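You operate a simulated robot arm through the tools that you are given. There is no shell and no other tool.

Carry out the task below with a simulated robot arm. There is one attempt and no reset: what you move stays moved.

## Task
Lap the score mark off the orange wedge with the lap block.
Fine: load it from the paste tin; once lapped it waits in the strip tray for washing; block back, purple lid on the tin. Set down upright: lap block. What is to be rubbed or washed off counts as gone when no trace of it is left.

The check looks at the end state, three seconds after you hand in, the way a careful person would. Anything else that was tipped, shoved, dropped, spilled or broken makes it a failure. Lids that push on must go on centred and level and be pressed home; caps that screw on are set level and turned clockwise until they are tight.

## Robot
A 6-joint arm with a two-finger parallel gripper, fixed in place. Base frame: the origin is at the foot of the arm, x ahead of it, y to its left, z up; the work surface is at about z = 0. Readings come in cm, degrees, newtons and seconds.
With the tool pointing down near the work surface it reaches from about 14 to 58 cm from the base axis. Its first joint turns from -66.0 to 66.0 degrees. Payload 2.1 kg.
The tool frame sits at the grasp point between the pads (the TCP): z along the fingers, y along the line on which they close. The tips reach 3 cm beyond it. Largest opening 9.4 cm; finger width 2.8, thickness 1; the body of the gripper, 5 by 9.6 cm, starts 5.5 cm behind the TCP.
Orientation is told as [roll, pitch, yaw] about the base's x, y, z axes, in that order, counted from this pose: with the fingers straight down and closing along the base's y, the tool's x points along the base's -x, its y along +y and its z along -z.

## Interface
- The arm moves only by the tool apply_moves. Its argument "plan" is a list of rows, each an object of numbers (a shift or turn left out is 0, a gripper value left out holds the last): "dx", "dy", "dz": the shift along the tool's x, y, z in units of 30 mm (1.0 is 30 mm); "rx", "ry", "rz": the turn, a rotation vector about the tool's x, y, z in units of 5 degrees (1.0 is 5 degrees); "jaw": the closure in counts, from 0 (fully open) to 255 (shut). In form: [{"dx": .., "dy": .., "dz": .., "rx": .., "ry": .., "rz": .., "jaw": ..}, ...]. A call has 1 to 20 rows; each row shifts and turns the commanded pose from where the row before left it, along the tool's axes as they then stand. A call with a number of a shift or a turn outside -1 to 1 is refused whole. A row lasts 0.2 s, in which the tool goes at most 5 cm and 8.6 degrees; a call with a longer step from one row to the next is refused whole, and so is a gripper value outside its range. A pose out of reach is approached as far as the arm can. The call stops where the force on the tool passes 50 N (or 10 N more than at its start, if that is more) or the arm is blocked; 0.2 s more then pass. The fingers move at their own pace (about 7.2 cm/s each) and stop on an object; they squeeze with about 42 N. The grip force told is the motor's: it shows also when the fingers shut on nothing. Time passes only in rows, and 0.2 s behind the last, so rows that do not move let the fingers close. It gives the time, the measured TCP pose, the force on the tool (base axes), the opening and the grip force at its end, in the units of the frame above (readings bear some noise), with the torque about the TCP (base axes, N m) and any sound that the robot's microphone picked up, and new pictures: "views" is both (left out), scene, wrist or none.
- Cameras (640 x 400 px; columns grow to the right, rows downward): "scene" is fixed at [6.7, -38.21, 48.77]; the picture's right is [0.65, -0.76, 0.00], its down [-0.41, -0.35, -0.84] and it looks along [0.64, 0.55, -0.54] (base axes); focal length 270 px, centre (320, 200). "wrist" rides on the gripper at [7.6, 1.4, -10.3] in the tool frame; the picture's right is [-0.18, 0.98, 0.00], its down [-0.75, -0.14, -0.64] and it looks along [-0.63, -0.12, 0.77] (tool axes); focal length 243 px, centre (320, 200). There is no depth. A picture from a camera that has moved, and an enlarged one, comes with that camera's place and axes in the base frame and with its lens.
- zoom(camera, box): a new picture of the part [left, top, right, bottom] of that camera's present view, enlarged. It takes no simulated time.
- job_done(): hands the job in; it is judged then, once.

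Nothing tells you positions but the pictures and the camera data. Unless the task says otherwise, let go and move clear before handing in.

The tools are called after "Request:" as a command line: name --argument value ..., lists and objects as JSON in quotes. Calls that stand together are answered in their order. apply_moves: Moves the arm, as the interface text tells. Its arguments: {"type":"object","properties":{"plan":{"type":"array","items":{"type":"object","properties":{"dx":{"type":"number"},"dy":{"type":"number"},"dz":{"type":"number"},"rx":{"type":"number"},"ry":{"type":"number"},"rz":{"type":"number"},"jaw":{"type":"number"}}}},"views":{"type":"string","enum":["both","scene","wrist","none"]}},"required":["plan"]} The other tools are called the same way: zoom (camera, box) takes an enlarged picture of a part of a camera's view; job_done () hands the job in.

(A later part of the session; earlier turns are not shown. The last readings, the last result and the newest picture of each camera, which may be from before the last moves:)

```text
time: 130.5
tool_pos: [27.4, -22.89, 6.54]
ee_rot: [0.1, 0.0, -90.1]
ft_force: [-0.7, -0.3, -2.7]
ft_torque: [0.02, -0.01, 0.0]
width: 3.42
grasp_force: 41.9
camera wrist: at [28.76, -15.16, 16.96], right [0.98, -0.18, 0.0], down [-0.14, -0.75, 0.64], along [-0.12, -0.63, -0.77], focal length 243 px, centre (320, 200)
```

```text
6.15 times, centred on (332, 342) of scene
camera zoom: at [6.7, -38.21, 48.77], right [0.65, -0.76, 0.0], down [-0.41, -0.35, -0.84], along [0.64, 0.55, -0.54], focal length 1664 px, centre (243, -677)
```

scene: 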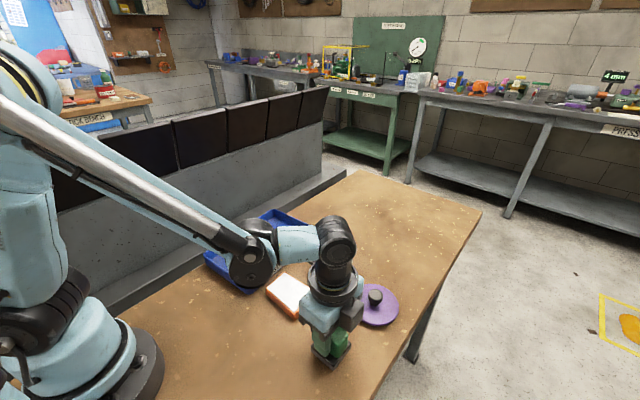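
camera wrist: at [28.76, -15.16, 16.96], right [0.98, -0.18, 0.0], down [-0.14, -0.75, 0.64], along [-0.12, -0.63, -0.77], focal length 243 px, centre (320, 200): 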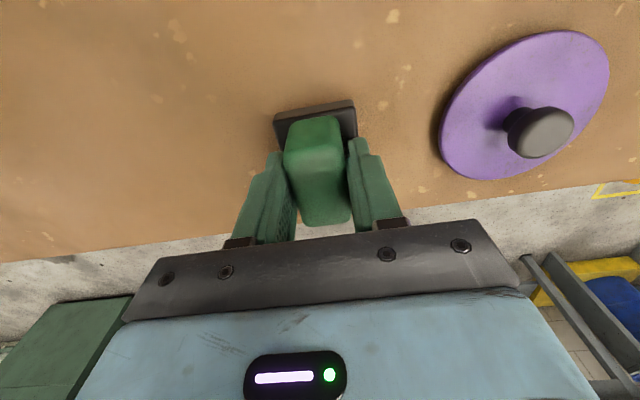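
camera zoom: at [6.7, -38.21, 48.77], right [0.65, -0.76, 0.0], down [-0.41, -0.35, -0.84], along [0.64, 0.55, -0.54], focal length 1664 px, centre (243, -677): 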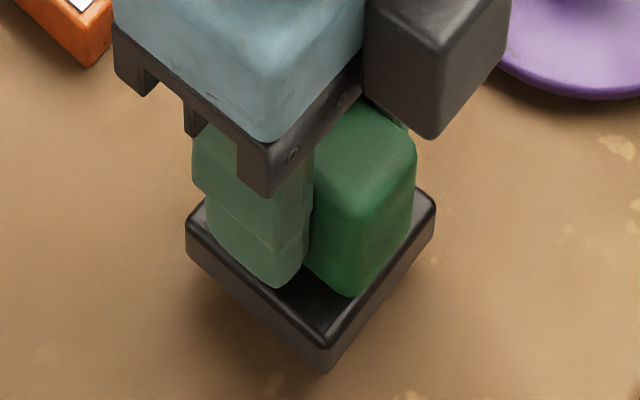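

Request:
apply_moves --plan '[{"dz": 0.12}, {"dz": 0.1}, {"dz": 0.03}, {}]' --views "none"

Request:
apply_moves --plan '[{"dz": 0.015}, {}]' --views "none"

Request:
apply_moves --plan '[{"dz": 0.012}, {}]' --views "none"

```text
time: 131.5
tool_pos: [27.4, -22.9, 5.82]
ee_rot: [0.0, 0.0, -90.1]
ft_force: [-0.5, 0.4, -2.1]
ft_torque: [-0.01, -0.05, 0.0]
width: 3.41
grasp_force: 42.0
```

```text
time: 132.1
tool_pos: [27.44, -22.88, 5.7]
ee_rot: [-0.1, -0.1, -90.1]
ft_force: [-0.1, -0.7, -3.5]
ft_torque: [0.0, -0.01, 0.01]
width: 3.43
grasp_force: 42.2
```

```text
time: 132.7
tool_pos: [27.36, -22.9, 5.69]
ee_rot: [0.0, 0.0, -90.2]
ft_force: [0.7, -1.0, -2.0]
ft_torque: [0.01, 0.0, 0.04]
width: 3.4
grasp_force: 42.0
```

Request:
apply_moves --plan '[{"dz": 0.012}, {}]' --views "none"

Request:
apply_moves --plan '[{"dz": 0.01}, {}]' --views "none"

Request:
zoom --camera "scene" --box '[305, 310, 360, 375]'

```text
time: 133.3
tool_pos: [27.38, -22.82, 5.59]
ee_rot: [0.0, 0.0, -90.1]
ft_force: [0.9, 1.1, 15.8]
ft_torque: [-0.01, -0.05, 0.02]
width: 3.42
grasp_force: 41.8
```

```text
time: 133.9
tool_pos: [27.34, -22.81, 5.67]
ee_rot: [0.1, 0.0, -90.1]
ft_force: [3.9, 1.9, 33.2]
ft_torque: [0.03, -0.02, -0.02]
width: 3.41
grasp_force: 42.0
```

```text
6.15 times, centred on (332, 342) of scene
camera zoom: at [6.69, -38.2, 48.78], right [0.65, -0.76, 0.0], down [-0.41, -0.35, -0.84], along [0.64, 0.55, -0.54], focal length 1664 px, centre (243, -677)
```

zoom: 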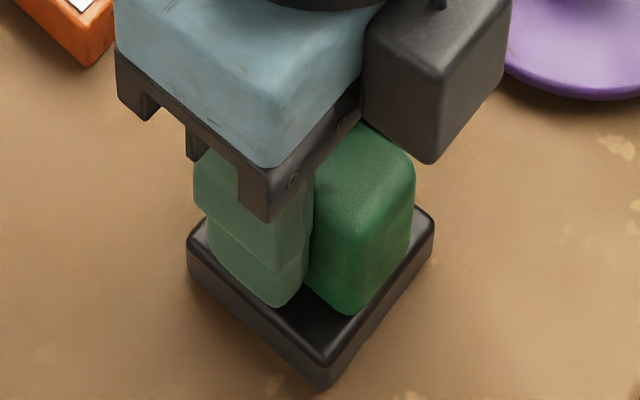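

Touched down in the right place. I'll relieve the force before opening slowly.

Request:
apply_moves --plan '[{"dz": -0.012}, {}]' --views "none"

Request:
apply_moves --plan '[{"jaw": 150}, {"jaw": 145}, {"jaw": 140}, {}]' --views "none"

Request:
zoom --camera "scene" --box '[305, 310, 360, 375]'

```text
time: 134.5
tool_pos: [27.3, -22.84, 5.68]
ee_rot: [-0.1, -0.1, -90.1]
ft_force: [4.1, 0.2, 6.6]
ft_torque: [0.07, -0.18, 0.03]
width: 3.41
grasp_force: 42.2
```

```text
time: 135.5
tool_pos: [27.25, -22.92, 5.7]
ee_rot: [0.0, 0.1, -90.0]
ft_force: [-1.5, -0.3, 0.2]
ft_torque: [-0.01, -0.01, 0.0]
width: 4.24
grasp_force: 0.0
```

```text
6.15 times, centred on (332, 342) of scene
camera zoom: at [6.7, -38.21, 48.77], right [0.65, -0.76, 0.0], down [-0.41, -0.35, -0.84], along [0.64, 0.55, -0.54], focal length 1664 px, centre (243, -677)
```

zoom: 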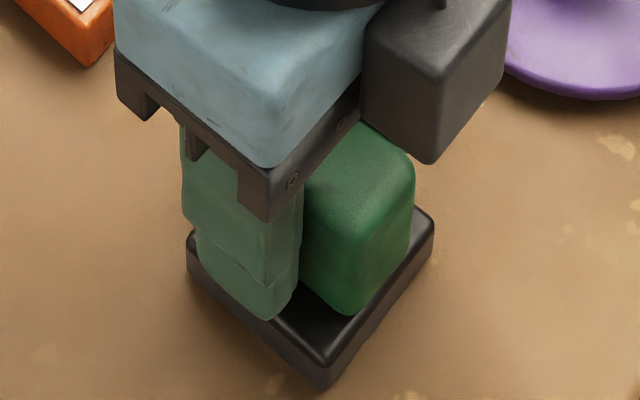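

Released cleanly and the block didn't move. Going straight up now.

Request:
apply_moves --plan '[{"dz": -0.1, "jaw": 130}, {"dz": -0.3, "jaw": 125}, {"dz": -0.5, "jaw": 125}, {"dz": -1, "jaw": 125}, {"dz": -1}, {}]'

Request:
zoom --camera "scene" --box '[305, 310, 360, 375]'

```text
time: 136.9
tool_pos: [27.2, -22.96, 14.42]
ee_rot: [0.0, -0.1, -90.1]
ft_force: [-0.2, 1.2, 0.6]
ft_torque: [-0.01, -0.05, -0.01]
width: 4.78
grasp_force: 0.0
camera wrist: at [28.65, -15.21, 24.74], right [0.98, -0.18, 0.0], down [-0.14, -0.75, 0.64], along [-0.12, -0.63, -0.77], focal length 243 px, centre (320, 200)
```

scene: 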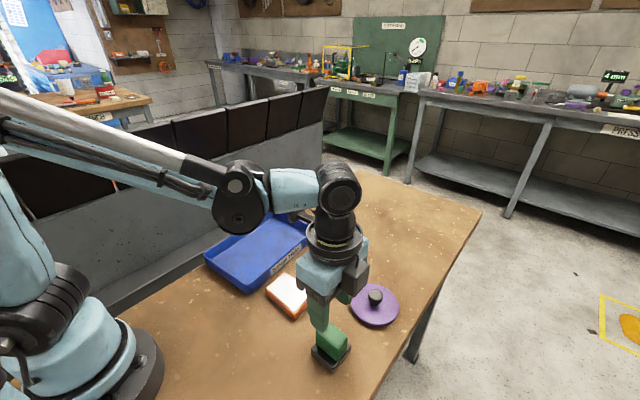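
wrist: 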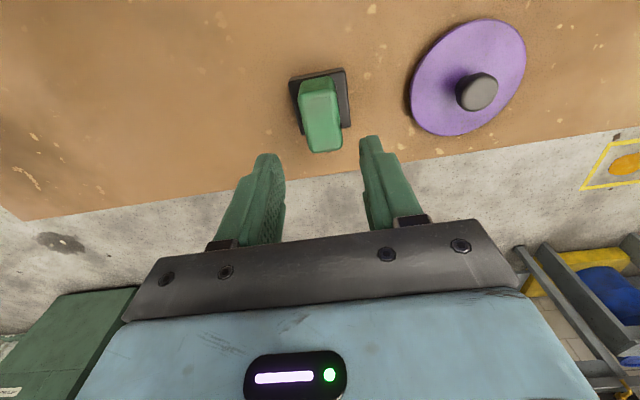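

```text
6.15 times, centred on (332, 342) of scene
camera zoom: at [6.7, -38.21, 48.77], right [0.65, -0.76, 0.0], down [-0.41, -0.35, -0.84], along [0.64, 0.55, -0.54], focal length 1664 px, centre (243, -677)
```

zoom: 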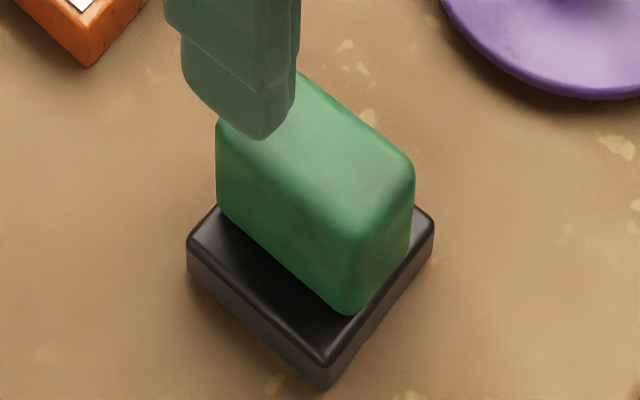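

The block is back where it started, upright. Next: grip the wedge across x near (30.7, -9.1), going above it first with jaws open.

Request:
apply_moves --plan '[{"dx": 0.92, "dy": 0.234, "jaw": 0}, {"dx": 0.92, "dy": 0.234, "jaw": 0}, {"dx": 0.92, "dy": 0.234, "jaw": 0}, {"dx": 0.92, "dy": 0.234, "jaw": 0}, {"dx": 0.92, "dy": 0.234, "jaw": 0}, {}]'

Request:
zoom --camera "wrist" --box '[220, 20, 420, 180]'

```text
time: 138.3
tool_pos: [30.64, -8.89, 14.49]
ee_rot: [0.0, 0.0, -90.0]
ft_force: [-1.0, -1.1, 0.8]
ft_torque: [0.0, 0.0, 0.02]
width: 9.39
grasp_force: 0.2
camera wrist: at [32.12, -1.26, 24.79], right [0.98, -0.19, 0.0], down [-0.14, -0.75, 0.64], along [-0.12, -0.63, -0.77], focal length 243 px, centre (320, 200)
```

scene: 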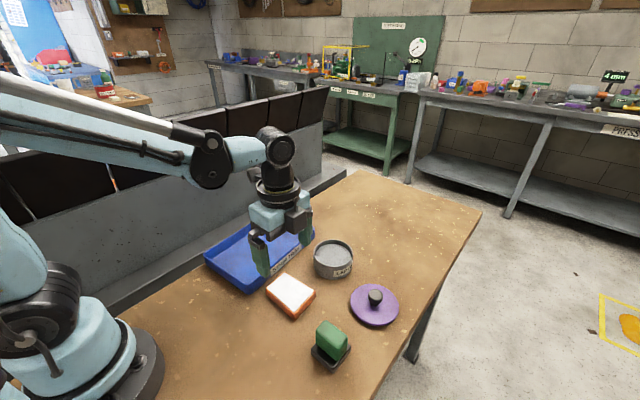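
wrist: 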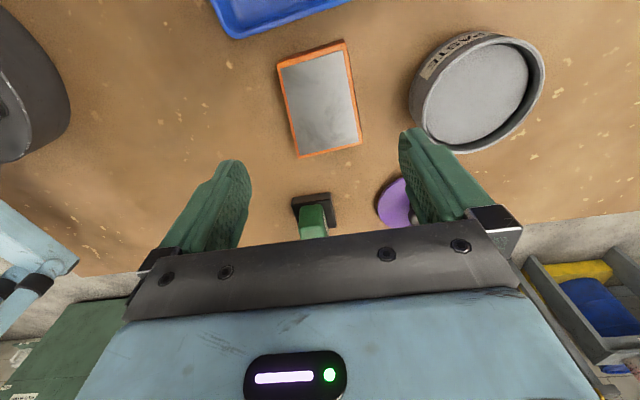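

```text
2.50 times, centred on (320, 100) of wrist
camera zoom: at [32.12, -1.26, 24.79], right [0.98, -0.19, 0.0], down [-0.14, -0.75, 0.64], along [-0.12, -0.63, -0.77], focal length 606 px, centre (320, 450)
```

zoom: 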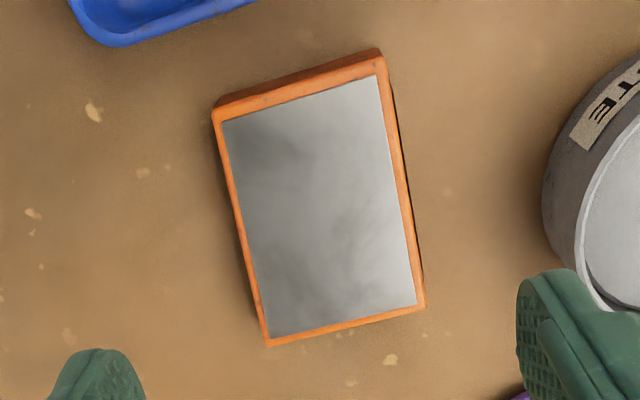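

The wedge's +x side is at yaw of about 4.5° and its -x side at about -1.5°, so I'll turn the gripper 1.4° to bisect them, centre at (30.8, -9.1), and descend.

Request:
apply_moves --plan '[{"dy": 0.03, "rz": -0.28}, {"dz": 0.9}, {"dz": 0.9}, {"dz": 0.9}, {"dz": 0.7}, {}, {}]'

Request:
zoom --camera "wrist" --box '[200, 80, 440, 250]'

Request:
zoom --camera "scene" --box '[240, 240, 340, 330]'

```text
time: 139.9
tool_pos: [30.89, -9.01, 4.21]
ee_rot: [0.0, 0.0, -88.8]
ft_force: [-0.2, 0.4, -0.6]
ft_torque: [0.01, -0.03, 0.0]
width: 9.37
grasp_force: 0.0
camera wrist: at [32.09, -1.23, 14.57], right [0.99, -0.16, 0.0], down [-0.12, -0.76, 0.64], along [-0.1, -0.63, -0.77], focal length 243 px, centre (320, 200)
```

scene: 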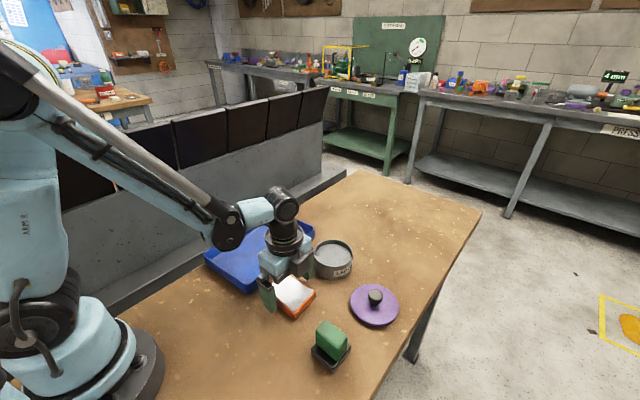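
wrist: 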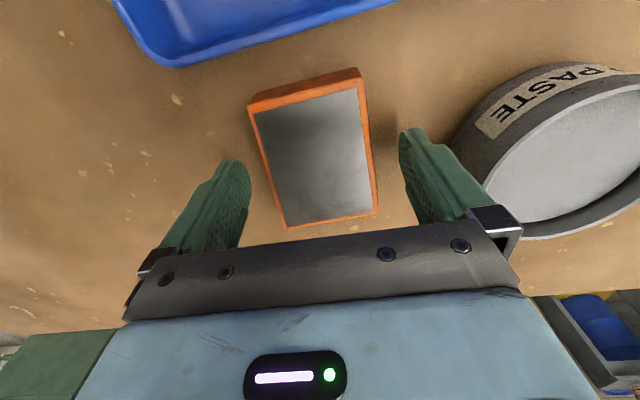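

```text
2.35 times, centred on (320, 165) of wrist
camera zoom: at [32.09, -1.23, 14.57], right [0.99, -0.16, 0.0], down [-0.12, -0.76, 0.64], along [-0.1, -0.63, -0.77], focal length 571 px, centre (320, 282)
```

zoom: 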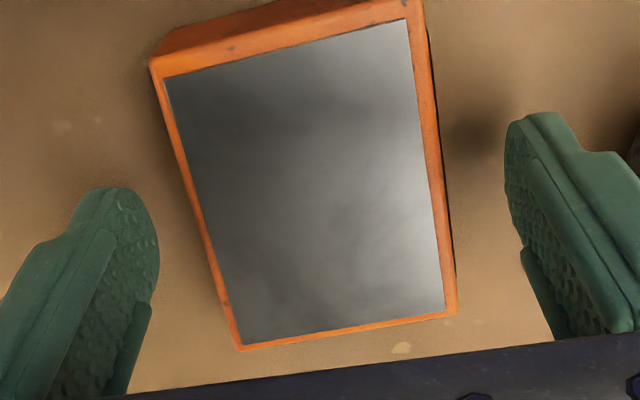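

```text
4.44 times, centred on (290, 285) of scene
camera zoom: at [6.7, -38.21, 48.77], right [0.65, -0.76, 0.0], down [-0.41, -0.35, -0.84], along [0.64, 0.55, -0.54], focal length 1202 px, centre (453, -178)
```

zoom: 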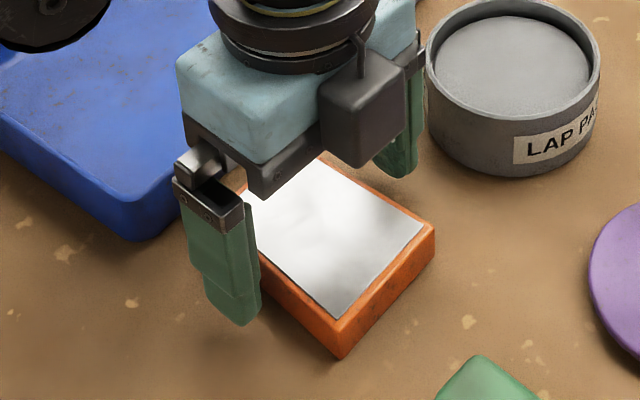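

Request:
apply_moves --plan '[{"dz": 0.1}, {"dz": 0.1}, {}]' --views "none"

Request:
apply_moves --plan '[{"jaw": 60}, {"jaw": 70}, {"jaw": 80}, {"jaw": 255}, {"jaw": 255}, {"jaw": 255}, {"jaw": 255}]'

Request:
zoom --camera "scene" --box '[240, 240, 340, 330]'

Request:
zoom --camera "wrist" --box '[200, 80, 440, 250]'

```text
time: 140.7
tool_pos: [31.01, -9.1, 3.56]
ee_rot: [-0.1, 0.0, -88.7]
ft_force: [-0.3, 0.6, 0.5]
ft_torque: [0.02, -0.01, -0.01]
width: 9.38
grasp_force: 0.0
```

```text
time: 142.3
tool_pos: [30.92, -8.94, 3.54]
ee_rot: [0.1, 0.1, -88.7]
ft_force: [-1.4, 0.1, 0.2]
ft_torque: [0.15, 0.12, 0.13]
width: 6.97
grasp_force: 41.6
camera wrist: at [32.17, -1.25, 13.98], right [0.99, -0.16, 0.0], down [-0.12, -0.76, 0.64], along [-0.1, -0.63, -0.77], focal length 243 px, centre (320, 200)
```

scene: 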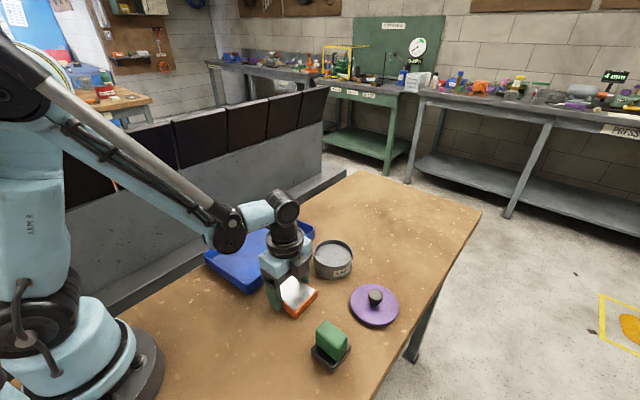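
wrist: 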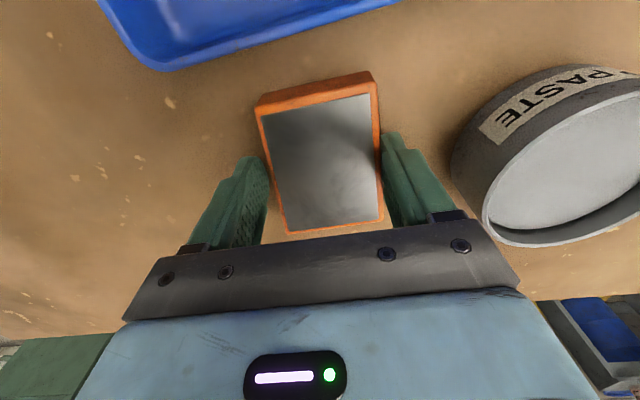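

```text
4.44 times, centred on (290, 285) of scene
camera zoom: at [6.7, -38.21, 48.77], right [0.65, -0.76, 0.0], down [-0.41, -0.35, -0.84], along [0.64, 0.55, -0.54], focal length 1202 px, centre (453, -178)
```

zoom: 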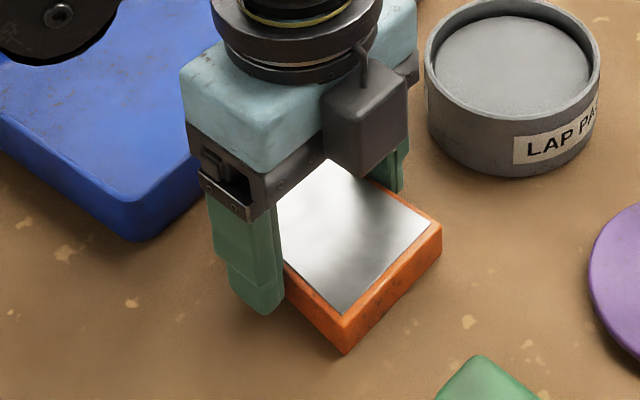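

```text
2.35 times, centred on (320, 165) of wrist
camera zoom: at [32.17, -1.25, 13.98], right [0.99, -0.16, 0.0], down [-0.12, -0.76, 0.64], along [-0.1, -0.63, -0.77], focal length 571 px, centre (320, 282)
```

zoom: 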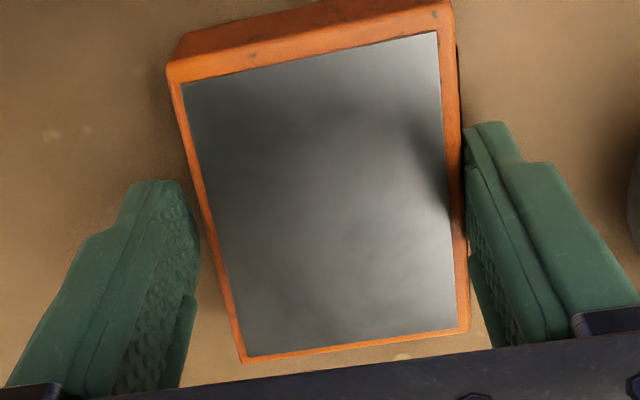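

Request:
apply_moves --plan '[{}, {"dz": -0.05}, {"dz": -0.1}, {"dz": -0.15}, {"dz": -0.2}, {}]'

Request:
zoom --camera "scene" --box '[240, 240, 340, 330]'

Request:
zoom --camera "wrist" --box '[200, 80, 440, 250]'

```text
time: 143.7
tool_pos: [30.92, -9.06, 5.22]
ee_rot: [0.0, 0.0, -88.8]
ft_force: [0.1, 0.3, -5.7]
ft_torque: [-0.02, -0.03, 0.02]
width: 7.0
grasp_force: 42.3
camera wrist: at [32.19, -1.25, 15.49], right [0.99, -0.16, 0.0], down [-0.12, -0.76, 0.64], along [-0.1, -0.63, -0.77], focal length 243 px, centre (320, 200)
```

scene: 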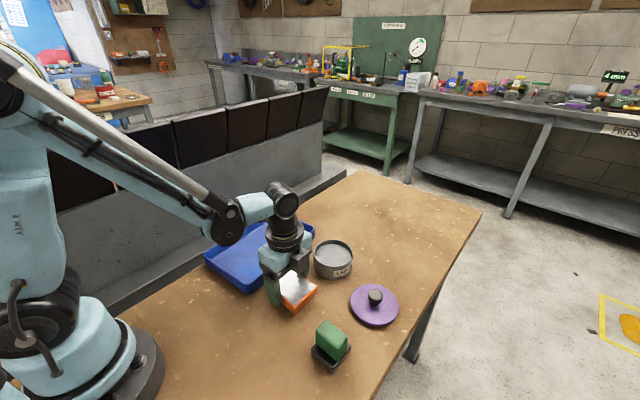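
wrist: 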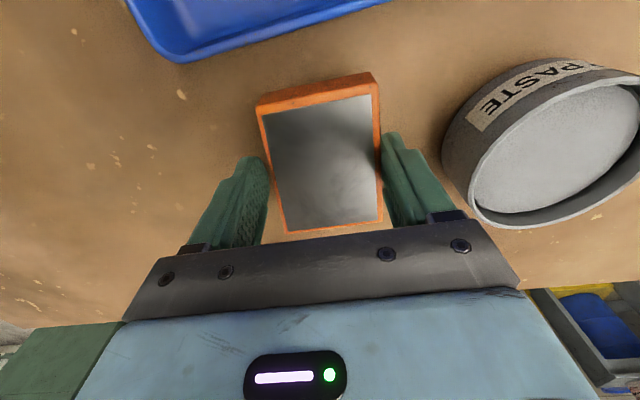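

```text
4.44 times, centred on (290, 285) of scene
camera zoom: at [6.7, -38.21, 48.77], right [0.65, -0.76, 0.0], down [-0.41, -0.35, -0.84], along [0.64, 0.55, -0.54], focal length 1202 px, centre (453, -178)
```

zoom: 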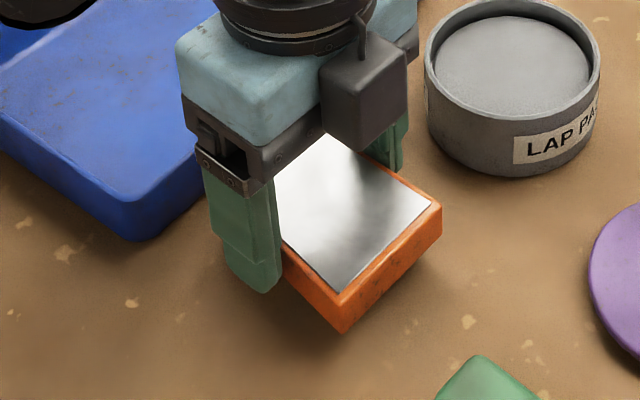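

```text
2.35 times, centred on (320, 165) of wrist
camera zoom: at [32.19, -1.25, 15.49], right [0.99, -0.16, 0.0], down [-0.12, -0.76, 0.64], along [-0.1, -0.63, -0.77], focal length 571 px, centre (320, 282)
```

zoom: 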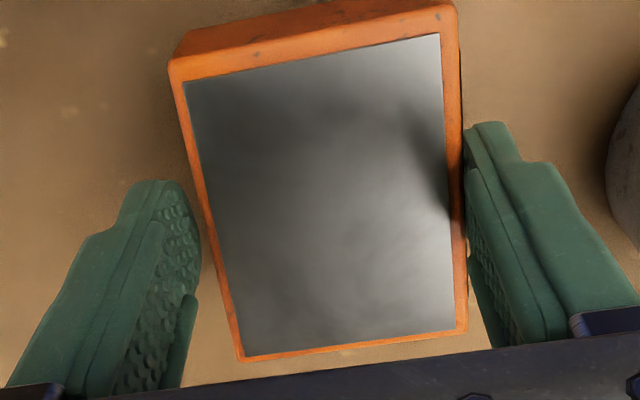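

The wedge is lifted level. Carrying it up and over into the middle of the tray (about 36.5, 6.7).

Request:
apply_moves --plan '[{"dz": -0.6}, {"dz": -0.7}, {"dz": -0.7}, {"dx": 0.75, "dy": 0.27}, {"dx": 0.75, "dy": 0.27}, {"dx": 0.75, "dy": 0.27}, {"dx": 0.75, "dy": 0.27}, {"dx": 0.75, "dy": 0.27}, {"dx": 0.75, "dy": 0.27}, {"dx": 0.73, "dy": 0.25}, {}, {}]'

Request:
zoom --camera "scene" --box '[190, 160, 340, 310]'

```text
time: 146.3
tool_pos: [36.24, 6.72, 11.07]
ee_rot: [0.0, 0.0, -88.7]
ft_force: [0.2, -0.2, -5.5]
ft_torque: [0.04, -0.03, 0.02]
width: 6.92
grasp_force: 42.7
camera wrist: at [37.47, 14.55, 21.48], right [0.99, -0.16, 0.0], down [-0.12, -0.76, 0.64], along [-0.1, -0.63, -0.77], focal length 243 px, centre (320, 200)
```

scene: 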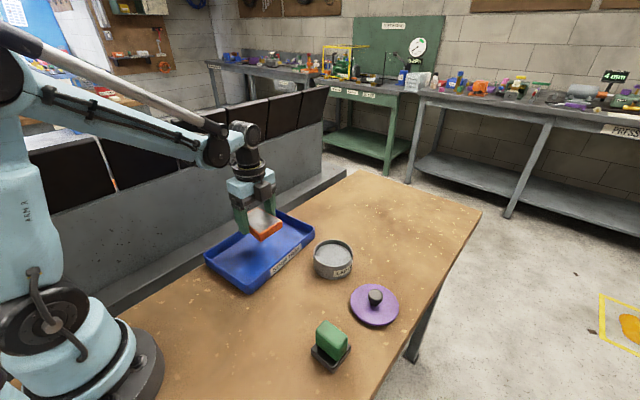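
wrist: 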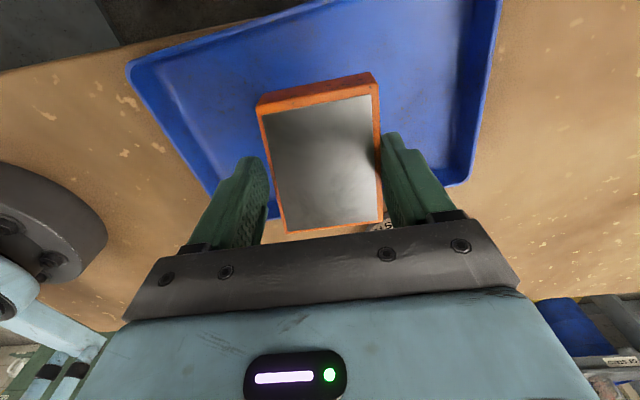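

```text
2.67 times, centred on (265, 235) of scene
camera zoom: at [6.7, -38.21, 48.77], right [0.65, -0.76, 0.0], down [-0.41, -0.35, -0.84], along [0.64, 0.55, -0.54], focal length 721 px, centre (467, 107)
```

zoom: 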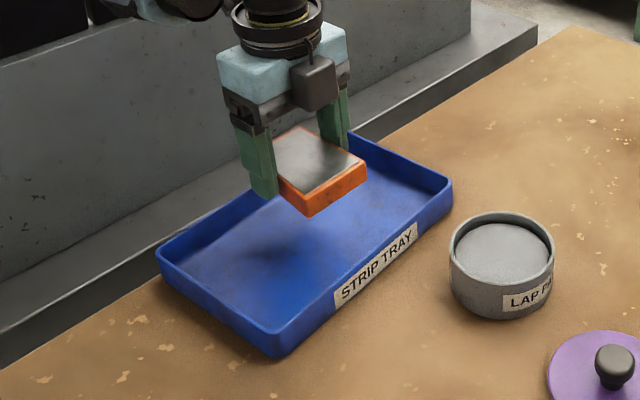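

Request:
apply_moves --plan '[{"dz": 0.6}, {"dz": 0.6}, {"dz": 0.6}, {"dz": 0.2}, {}]'

Request:
zoom --camera "scene" --box '[190, 180, 330, 310]'

```text
time: 147.5
tool_pos: [36.1, 6.64, 4.85]
ee_rot: [0.0, 0.1, -88.8]
ft_force: [-0.4, 0.7, -5.3]
ft_torque: [0.05, 0.02, 0.01]
width: 6.96
grasp_force: 42.1
camera wrist: at [37.36, 14.44, 15.32], right [0.99, -0.16, 0.0], down [-0.12, -0.76, 0.64], along [-0.1, -0.63, -0.77], focal length 243 px, centre (320, 200)
```

scene: 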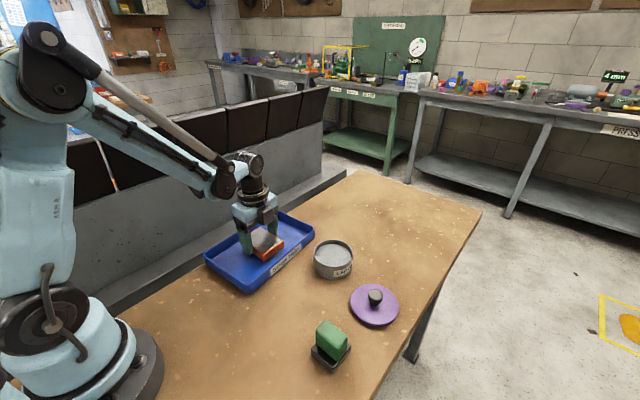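
wrist: 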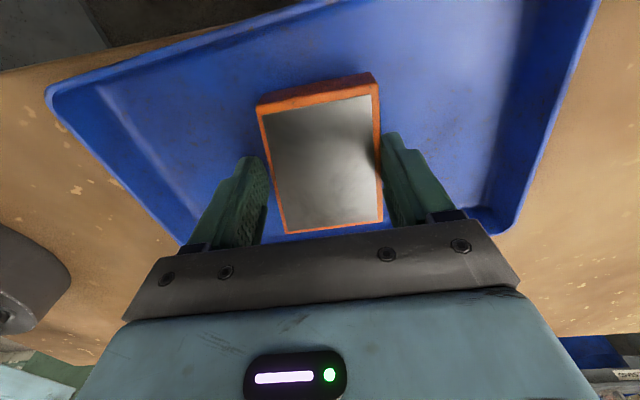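

```text
3.08 times, centred on (260, 245) of scene
camera zoom: at [6.7, -38.21, 48.77], right [0.65, -0.76, 0.0], down [-0.41, -0.35, -0.84], along [0.64, 0.55, -0.54], focal length 832 px, centre (505, 62)
```

zoom: 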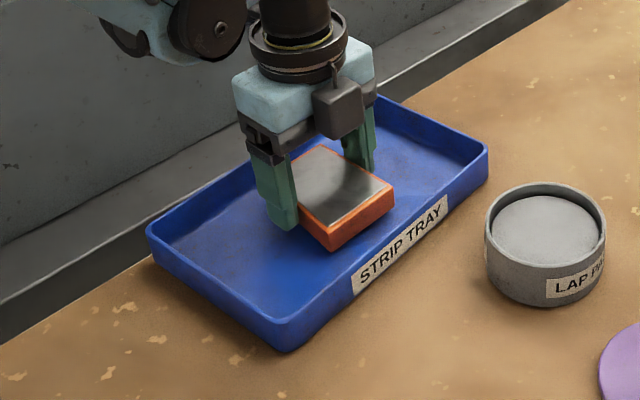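

Request:
apply_moves --plan '[{"dx": 0.15}, {"dz": 0.1}, {"dz": 0.08}, {}]' --views "none"

Request:
apply_moves --plan '[{"dz": 0.03}, {}]' --views "none"

Request:
apply_moves --plan '[{"dz": 0.03}, {}]' --views "none"

```text
time: 148.5
tool_pos: [36.12, 7.16, 4.54]
ee_rot: [0.0, 0.0, -88.7]
ft_force: [-0.3, -0.2, -6.2]
ft_torque: [0.03, 0.02, 0.02]
width: 6.97
grasp_force: 42.2
```

```text
time: 149.1
tool_pos: [36.3, 7.17, 4.36]
ee_rot: [-0.1, 0.0, -88.6]
ft_force: [-0.6, -0.1, -7.2]
ft_torque: [0.04, 0.02, 0.0]
width: 6.98
grasp_force: 41.7
```

```text
time: 149.7
tool_pos: [36.14, 7.21, 4.3]
ee_rot: [0.1, 0.0, -88.6]
ft_force: [0.2, 0.4, -5.7]
ft_torque: [0.03, 0.0, 0.04]
width: 6.98
grasp_force: 42.1
```

Request:
apply_moves --plan '[{"dz": 0.02}, {}]' --views "none"

Request:
apply_moves --plan '[{"dz": 0.02}, {}]' --views "none"

Request:
apply_moves --plan '[{"dz": 0.015}, {}]' --views "none"

```text
time: 150.3
tool_pos: [36.23, 7.09, 4.26]
ee_rot: [0.1, 0.0, -88.7]
ft_force: [0.5, 0.6, -6.3]
ft_torque: [-0.03, 0.0, 0.0]
width: 6.94
grasp_force: 42.3
```

```text
time: 150.9
tool_pos: [36.22, 7.18, 4.23]
ee_rot: [0.0, 0.0, -88.6]
ft_force: [0.0, -0.3, -5.9]
ft_torque: [0.02, -0.02, -0.01]
width: 6.97
grasp_force: 42.1
```

```text
time: 151.5
tool_pos: [36.16, 7.27, 4.12]
ee_rot: [0.0, 0.0, -88.8]
ft_force: [0.3, 0.3, -6.1]
ft_torque: [-0.02, 0.03, -0.01]
width: 6.97
grasp_force: 42.1
```

Request:
apply_moves --plan '[{"dz": 0.015}, {}]' --views "none"

Request:
apply_moves --plan '[{"dz": 0.015}, {}]' --views "none"

Request:
apply_moves --plan '[{"dz": 0.015}, {}]' --views "none"

Request:
zoom --camera "scene" --box '[220, 200, 310, 280]'

```text
time: 152.1
tool_pos: [36.2, 7.26, 4.08]
ee_rot: [0.0, -0.1, -88.7]
ft_force: [-1.2, -3.3, 17.9]
ft_torque: [0.14, -0.19, 0.03]
width: 6.96
grasp_force: 42.6
```

```text
time: 152.7
tool_pos: [36.22, 7.21, 4.14]
ee_rot: [0.1, 0.0, -88.6]
ft_force: [1.5, -0.9, 32.5]
ft_torque: [-0.14, -0.01, 0.08]
width: 6.97
grasp_force: 41.9
```

```text
time: 153.3
tool_pos: [36.14, 7.12, 3.98]
ee_rot: [0.1, 0.0, -88.7]
ft_force: [6.2, 2.1, 32.2]
ft_torque: [0.01, -0.15, 0.13]
width: 6.97
grasp_force: 41.8
```

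```text
5.00 times, centred on (265, 240) of scene
camera zoom: at [6.69, -38.21, 48.77], right [0.65, -0.76, 0.0], down [-0.41, -0.35, -0.84], along [0.64, 0.55, -0.54], focal length 1352 px, centre (595, 0)
```

zoom: 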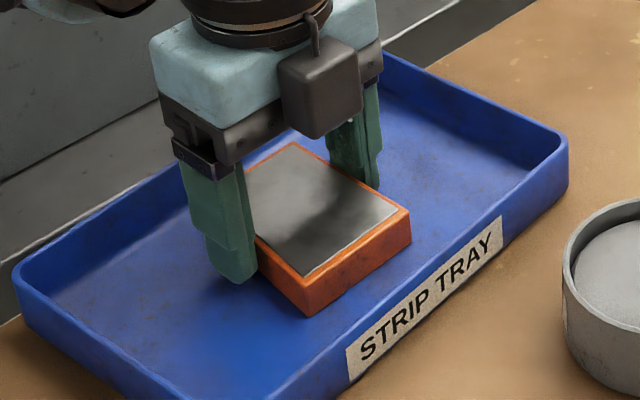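

Seated on the tray floor. I'll relieve the force, open gently, and rise.

Request:
apply_moves --plan '[{"dz": -0.015}, {}, {"jaw": 55}, {"jaw": 45}, {"jaw": 30}, {"jaw": 15}, {}, {"dz": -0.3}, {"dz": -0.8}, {"dz": -1}, {"dz": -1}, {}]'

Request:
zoom --camera "scene" --box '[200, 200, 330, 300]'

Request:
zoom --camera "wrist" --box '[200, 0, 440, 190]'

```text
time: 155.9
tool_pos: [36.18, 7.27, 13.39]
ee_rot: [0.0, 0.0, -88.6]
ft_force: [0.3, -0.4, -0.4]
ft_torque: [-0.02, 0.0, -0.04]
width: 8.83
grasp_force: 0.0
camera wrist: at [37.39, 14.97, 23.82], right [0.99, -0.16, 0.0], down [-0.12, -0.76, 0.64], along [-0.1, -0.63, -0.77], focal length 243 px, centre (320, 200)
```

scene: 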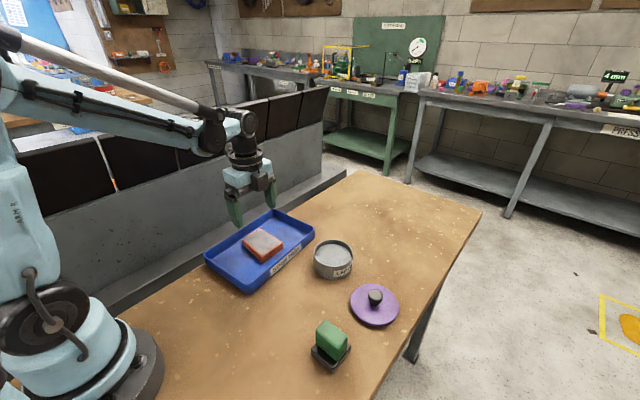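
wrist: 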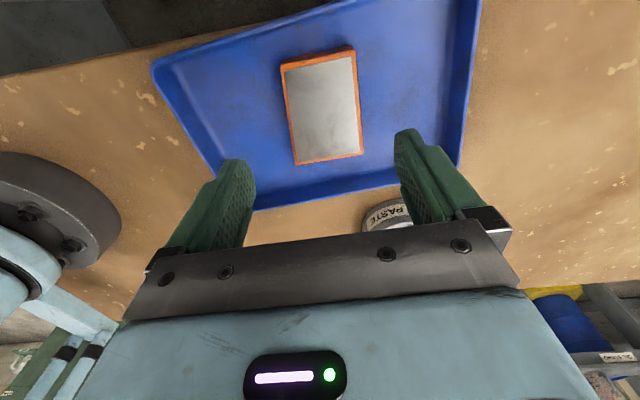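

```text
4.00 times, centred on (265, 250) of scene
camera zoom: at [6.7, -38.21, 48.77], right [0.65, -0.76, 0.0], down [-0.41, -0.35, -0.84], along [0.64, 0.55, -0.54], focal length 1082 px, centre (540, 0)
```

zoom: 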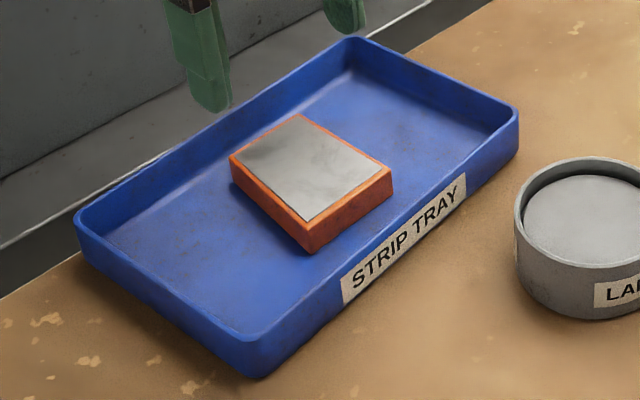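

```text
2.11 times, centred on (320, 95) of wrist
camera zoom: at [37.39, 14.97, 23.82], right [0.99, -0.16, 0.0], down [-0.12, -0.76, 0.64], along [-0.1, -0.63, -0.77], focal length 511 px, centre (320, 421)
```

zoom: 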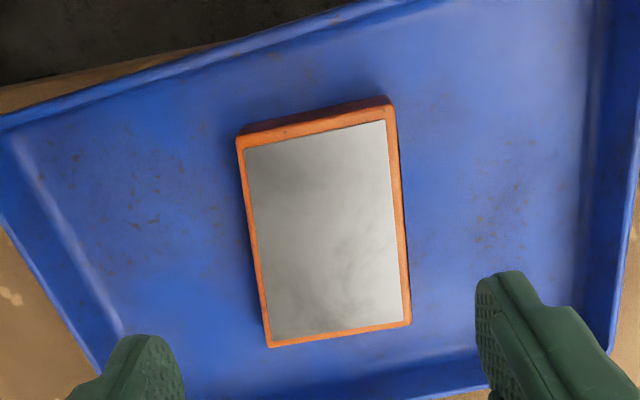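

The wedge lies flat in the tray with a clean face. Now the lid: moving above it (about 40.5, -23.6) to refine the knob position.

Request:
apply_moves --plan '[{"dz": -0.8, "rz": 0.28}, {"dx": -0.95, "dy": 0.13}, {"dx": -0.95, "dy": 0.13}, {"dx": -0.95, "dy": 0.13}, {"dx": -0.95, "dy": 0.13}, {"dx": -0.95, "dy": 0.13}, {"dx": -0.95, "dy": 0.13}, {"dx": -0.95, "dy": 0.13}, {"dx": -0.95, "dy": 0.13}, {"dx": -0.95, "dy": 0.13}, {"dx": -0.95, "dy": 0.13}, {"dx": -0.8, "dy": 0.14}, {}]'

Request:
zoom --camera "wrist" --box '[220, 20, 420, 180]'

Request:
zoom --camera "scene" --box '[340, 275, 410, 335]'

```text
time: 158.7
tool_pos: [40.33, -23.88, 15.74]
ee_rot: [0.1, 0.0, -90.2]
ft_force: [-0.1, -0.3, -0.5]
ft_torque: [-0.02, -0.02, 0.0]
width: 8.82
grasp_force: 0.0
camera wrist: at [41.82, -16.12, 26.12], right [0.98, -0.18, 0.0], down [-0.14, -0.75, 0.64], along [-0.12, -0.63, -0.77], focal length 243 px, centre (320, 200)
```

scene: 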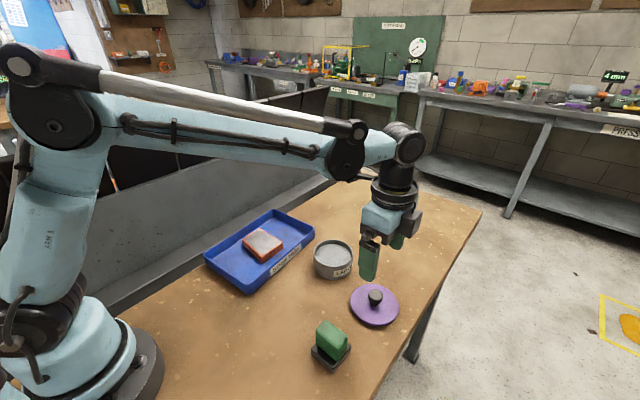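
wrist: 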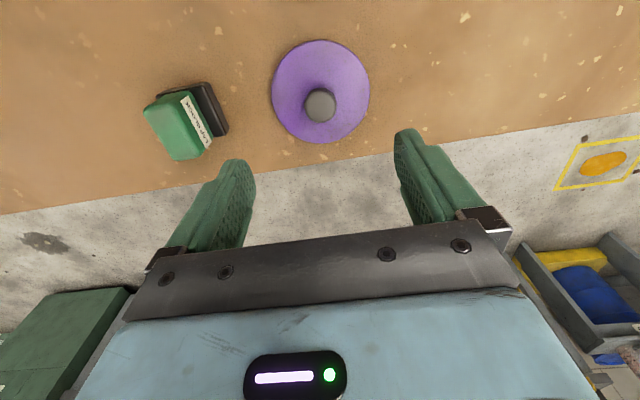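

```text
2.50 times, centred on (320, 100) of wrist
camera zoom: at [41.82, -16.12, 26.12], right [0.98, -0.18, 0.0], down [-0.14, -0.75, 0.64], along [-0.12, -0.63, -0.77], focal length 606 px, centre (320, 450)
```

zoom: 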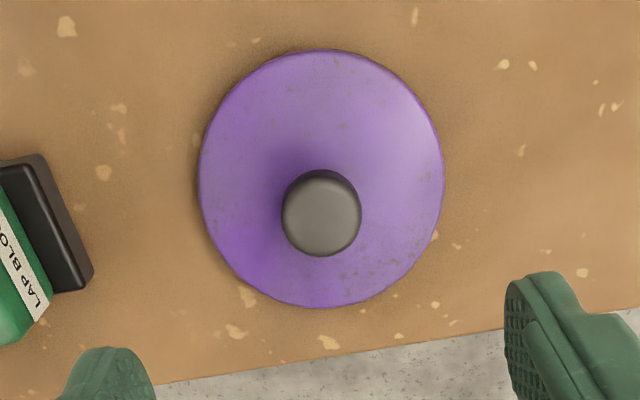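

```text
6.67 times, centred on (375, 305) of scene
camera zoom: at [6.7, -38.21, 48.77], right [0.65, -0.76, 0.0], down [-0.41, -0.35, -0.84], along [0.64, 0.55, -0.54], focal length 1803 px, centre (-47, -500)
```

zoom: 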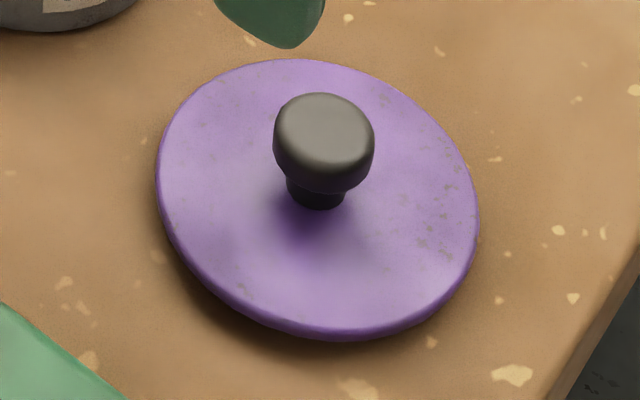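

The tool axis is right over the knob (knob top z ≈ 3.2, diameter ≈ 3 cm). I'll pre-close a bit and descend.

Request:
apply_moves --plan '[{"jaw": 110}, {"jaw": 110, "dz": 0.8}, {"jaw": 110, "dz": 0.8}, {"jaw": 110, "dz": 0.8}, {"jaw": 110, "dz": 0.6}, {"jaw": 110, "dz": 0.5}, {}]'

Request:
zoom --camera "wrist" --box '[220, 60, 420, 220]'

Request:
zoom --camera "scene" --box '[330, 260, 420, 340]'

```text
time: 160.3
tool_pos: [40.41, -23.66, 5.33]
ee_rot: [0.0, 0.0, -90.0]
ft_force: [-0.4, -0.3, 0.2]
ft_torque: [0.01, 0.01, 0.02]
width: 5.33
grasp_force: 0.0
camera wrist: at [41.87, -15.92, 15.63], right [0.98, -0.18, 0.0], down [-0.14, -0.75, 0.64], along [-0.12, -0.63, -0.77], focal length 243 px, centre (320, 200)
```

scene: 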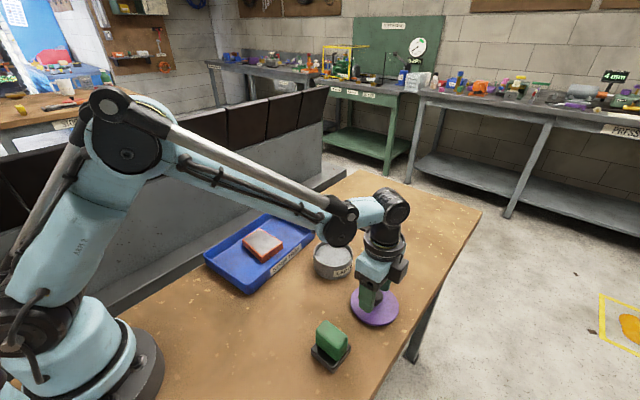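
wrist: 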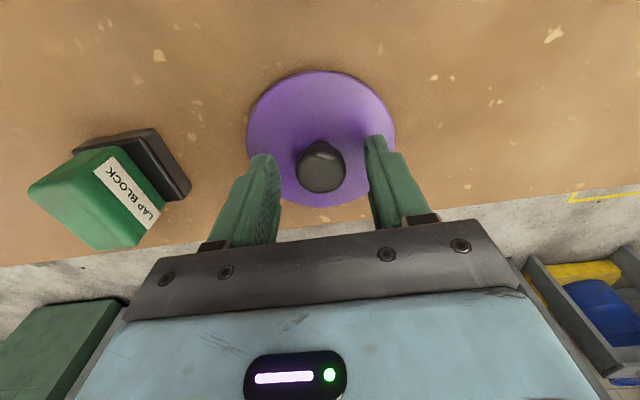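

```text
2.50 times, centred on (320, 140) of wrist
camera zoom: at [41.87, -15.92, 15.63], right [0.98, -0.18, 0.0], down [-0.14, -0.75, 0.64], along [-0.12, -0.63, -0.77], focal length 606 px, centre (320, 350)
```

zoom: 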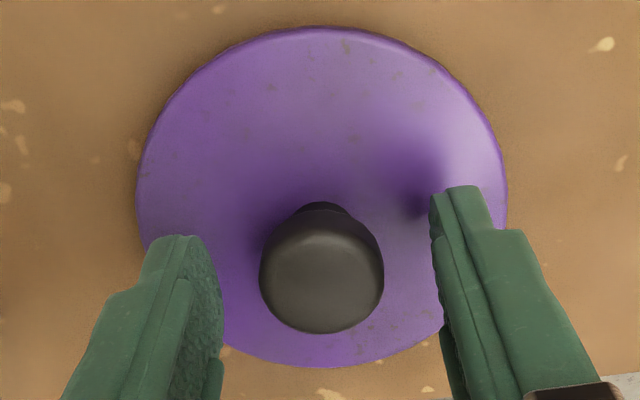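

```text
5.00 times, centred on (375, 300) of scene
camera zoom: at [6.7, -38.21, 48.77], right [0.65, -0.76, 0.0], down [-0.41, -0.35, -0.84], along [0.64, 0.55, -0.54], focal length 1352 px, centre (45, -300)
```

zoom: 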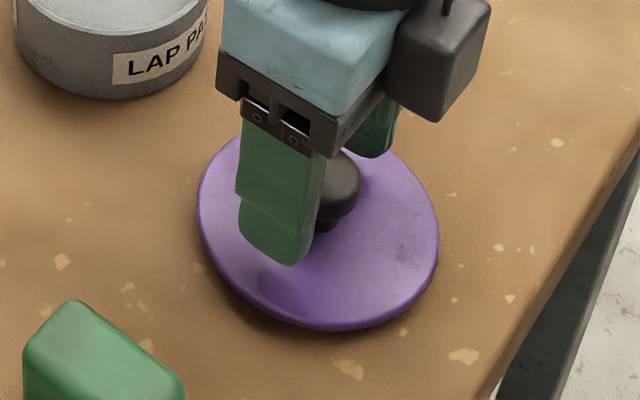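

Request:
apply_moves --plan '[{"dz": 0.13}, {"dz": 0.1}, {}]' --views "none"

Request:
apply_moves --plan '[{"jaw": 140}, {"jaw": 150}, {"jaw": 160}, {"jaw": 255}, {"jaw": 255}, {"jaw": 255}, {"jaw": 255}]'

Request:
zoom --camera "scene" --box '[330, 260, 420, 340]'

Request:
zoom --camera "wrist" --box '[220, 60, 420, 220]'

```text
time: 161.1
tool_pos: [40.42, -23.74, 4.57]
ee_rot: [0.0, 0.0, -90.0]
ft_force: [-1.0, 0.1, 0.3]
ft_torque: [-0.01, -0.01, -0.01]
width: 5.34
grasp_force: 0.2
```

```text
time: 162.7
tool_pos: [40.49, -23.65, 4.61]
ee_rot: [0.0, 0.0, -90.1]
ft_force: [-0.2, 0.2, 0.9]
ft_torque: [-0.04, 0.0, 0.0]
width: 2.83
grasp_force: 41.8
camera wrist: at [41.83, -16.04, 14.99], right [0.98, -0.18, 0.0], down [-0.14, -0.75, 0.64], along [-0.12, -0.63, -0.77], focal length 243 px, centre (320, 200)
```

scene: 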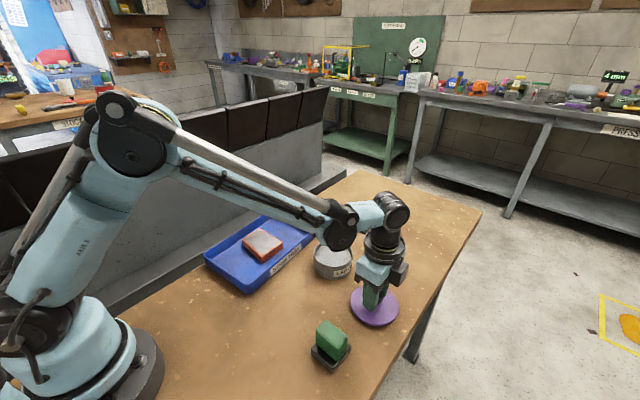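
wrist: 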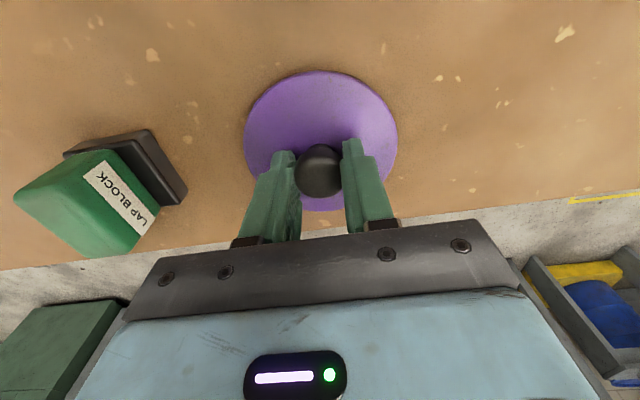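

```text
5.00 times, centred on (375, 300) of scene
camera zoom: at [6.7, -38.21, 48.77], right [0.65, -0.76, 0.0], down [-0.41, -0.35, -0.84], along [0.64, 0.55, -0.54], focal length 1352 px, centre (45, -300)
```

zoom: 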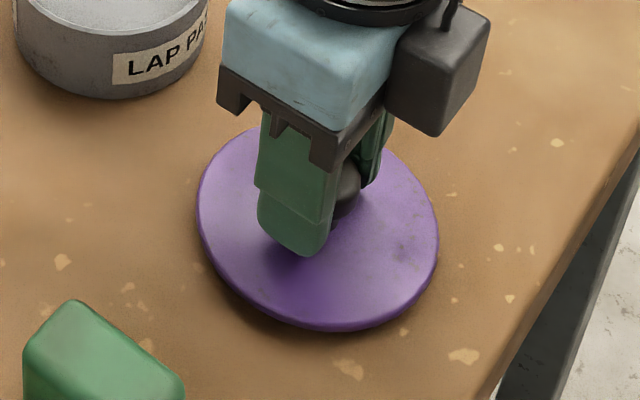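

```text
2.50 times, centred on (320, 140) of wrist
camera zoom: at [41.83, -16.04, 14.99], right [0.98, -0.18, 0.0], down [-0.14, -0.75, 0.64], along [-0.12, -0.63, -0.77], focal length 606 px, centre (320, 350)
```

zoom: 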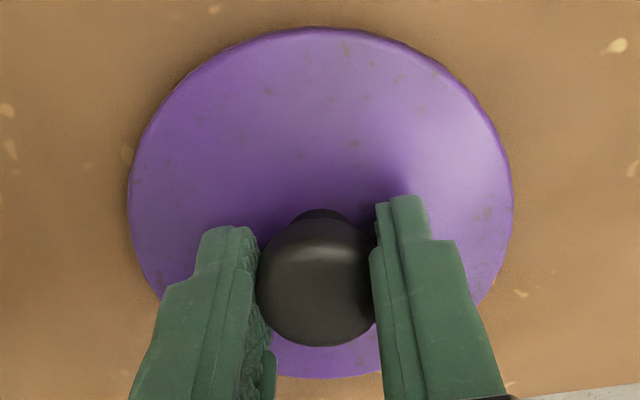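

Request:
apply_moves --plan '[{"dz": -0.1}, {"dz": -0.2}, {"dz": -0.5}, {"dz": -0.8}, {"dz": -0.8}, {}]'

Request:
zoom --camera "scene" --box '[310, 220, 430, 330]'

```text
time: 164.1
tool_pos: [40.46, -23.65, 11.79]
ee_rot: [0.0, 0.0, -90.0]
ft_force: [-0.8, 0.4, 0.1]
ft_torque: [0.01, 0.02, 0.01]
width: 2.85
grasp_force: 42.3
camera wrist: at [41.81, -15.98, 22.16], right [0.98, -0.18, 0.0], down [-0.14, -0.75, 0.64], along [-0.12, -0.63, -0.77], focal length 243 px, centre (320, 200)
```

scene: 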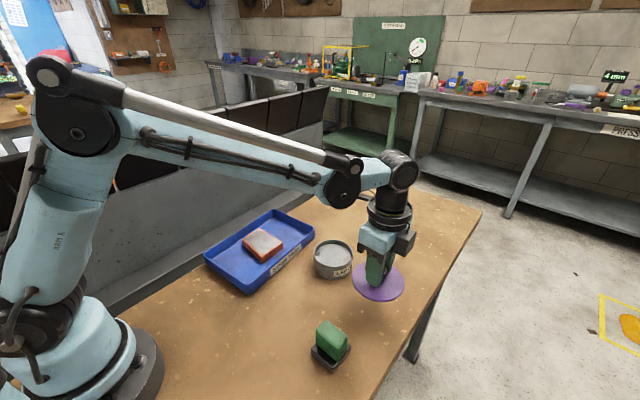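
wrist: 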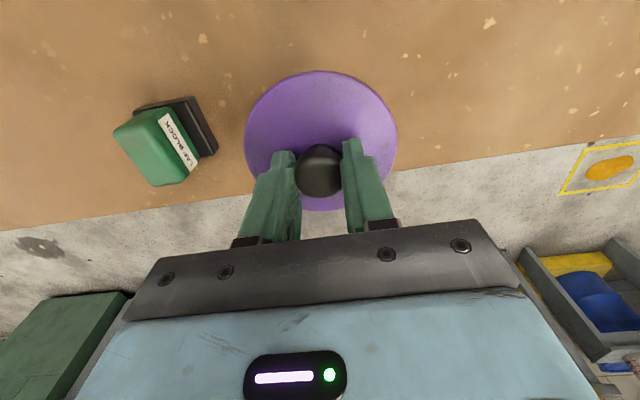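

```text
3.64 times, centred on (370, 275) of scene
camera zoom: at [6.7, -38.21, 48.77], right [0.65, -0.76, 0.0], down [-0.41, -0.35, -0.84], along [0.64, 0.55, -0.54], focal length 984 px, centre (138, -73)
```

zoom: 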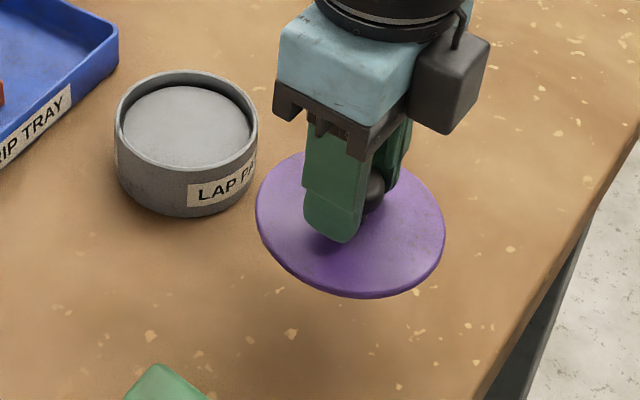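

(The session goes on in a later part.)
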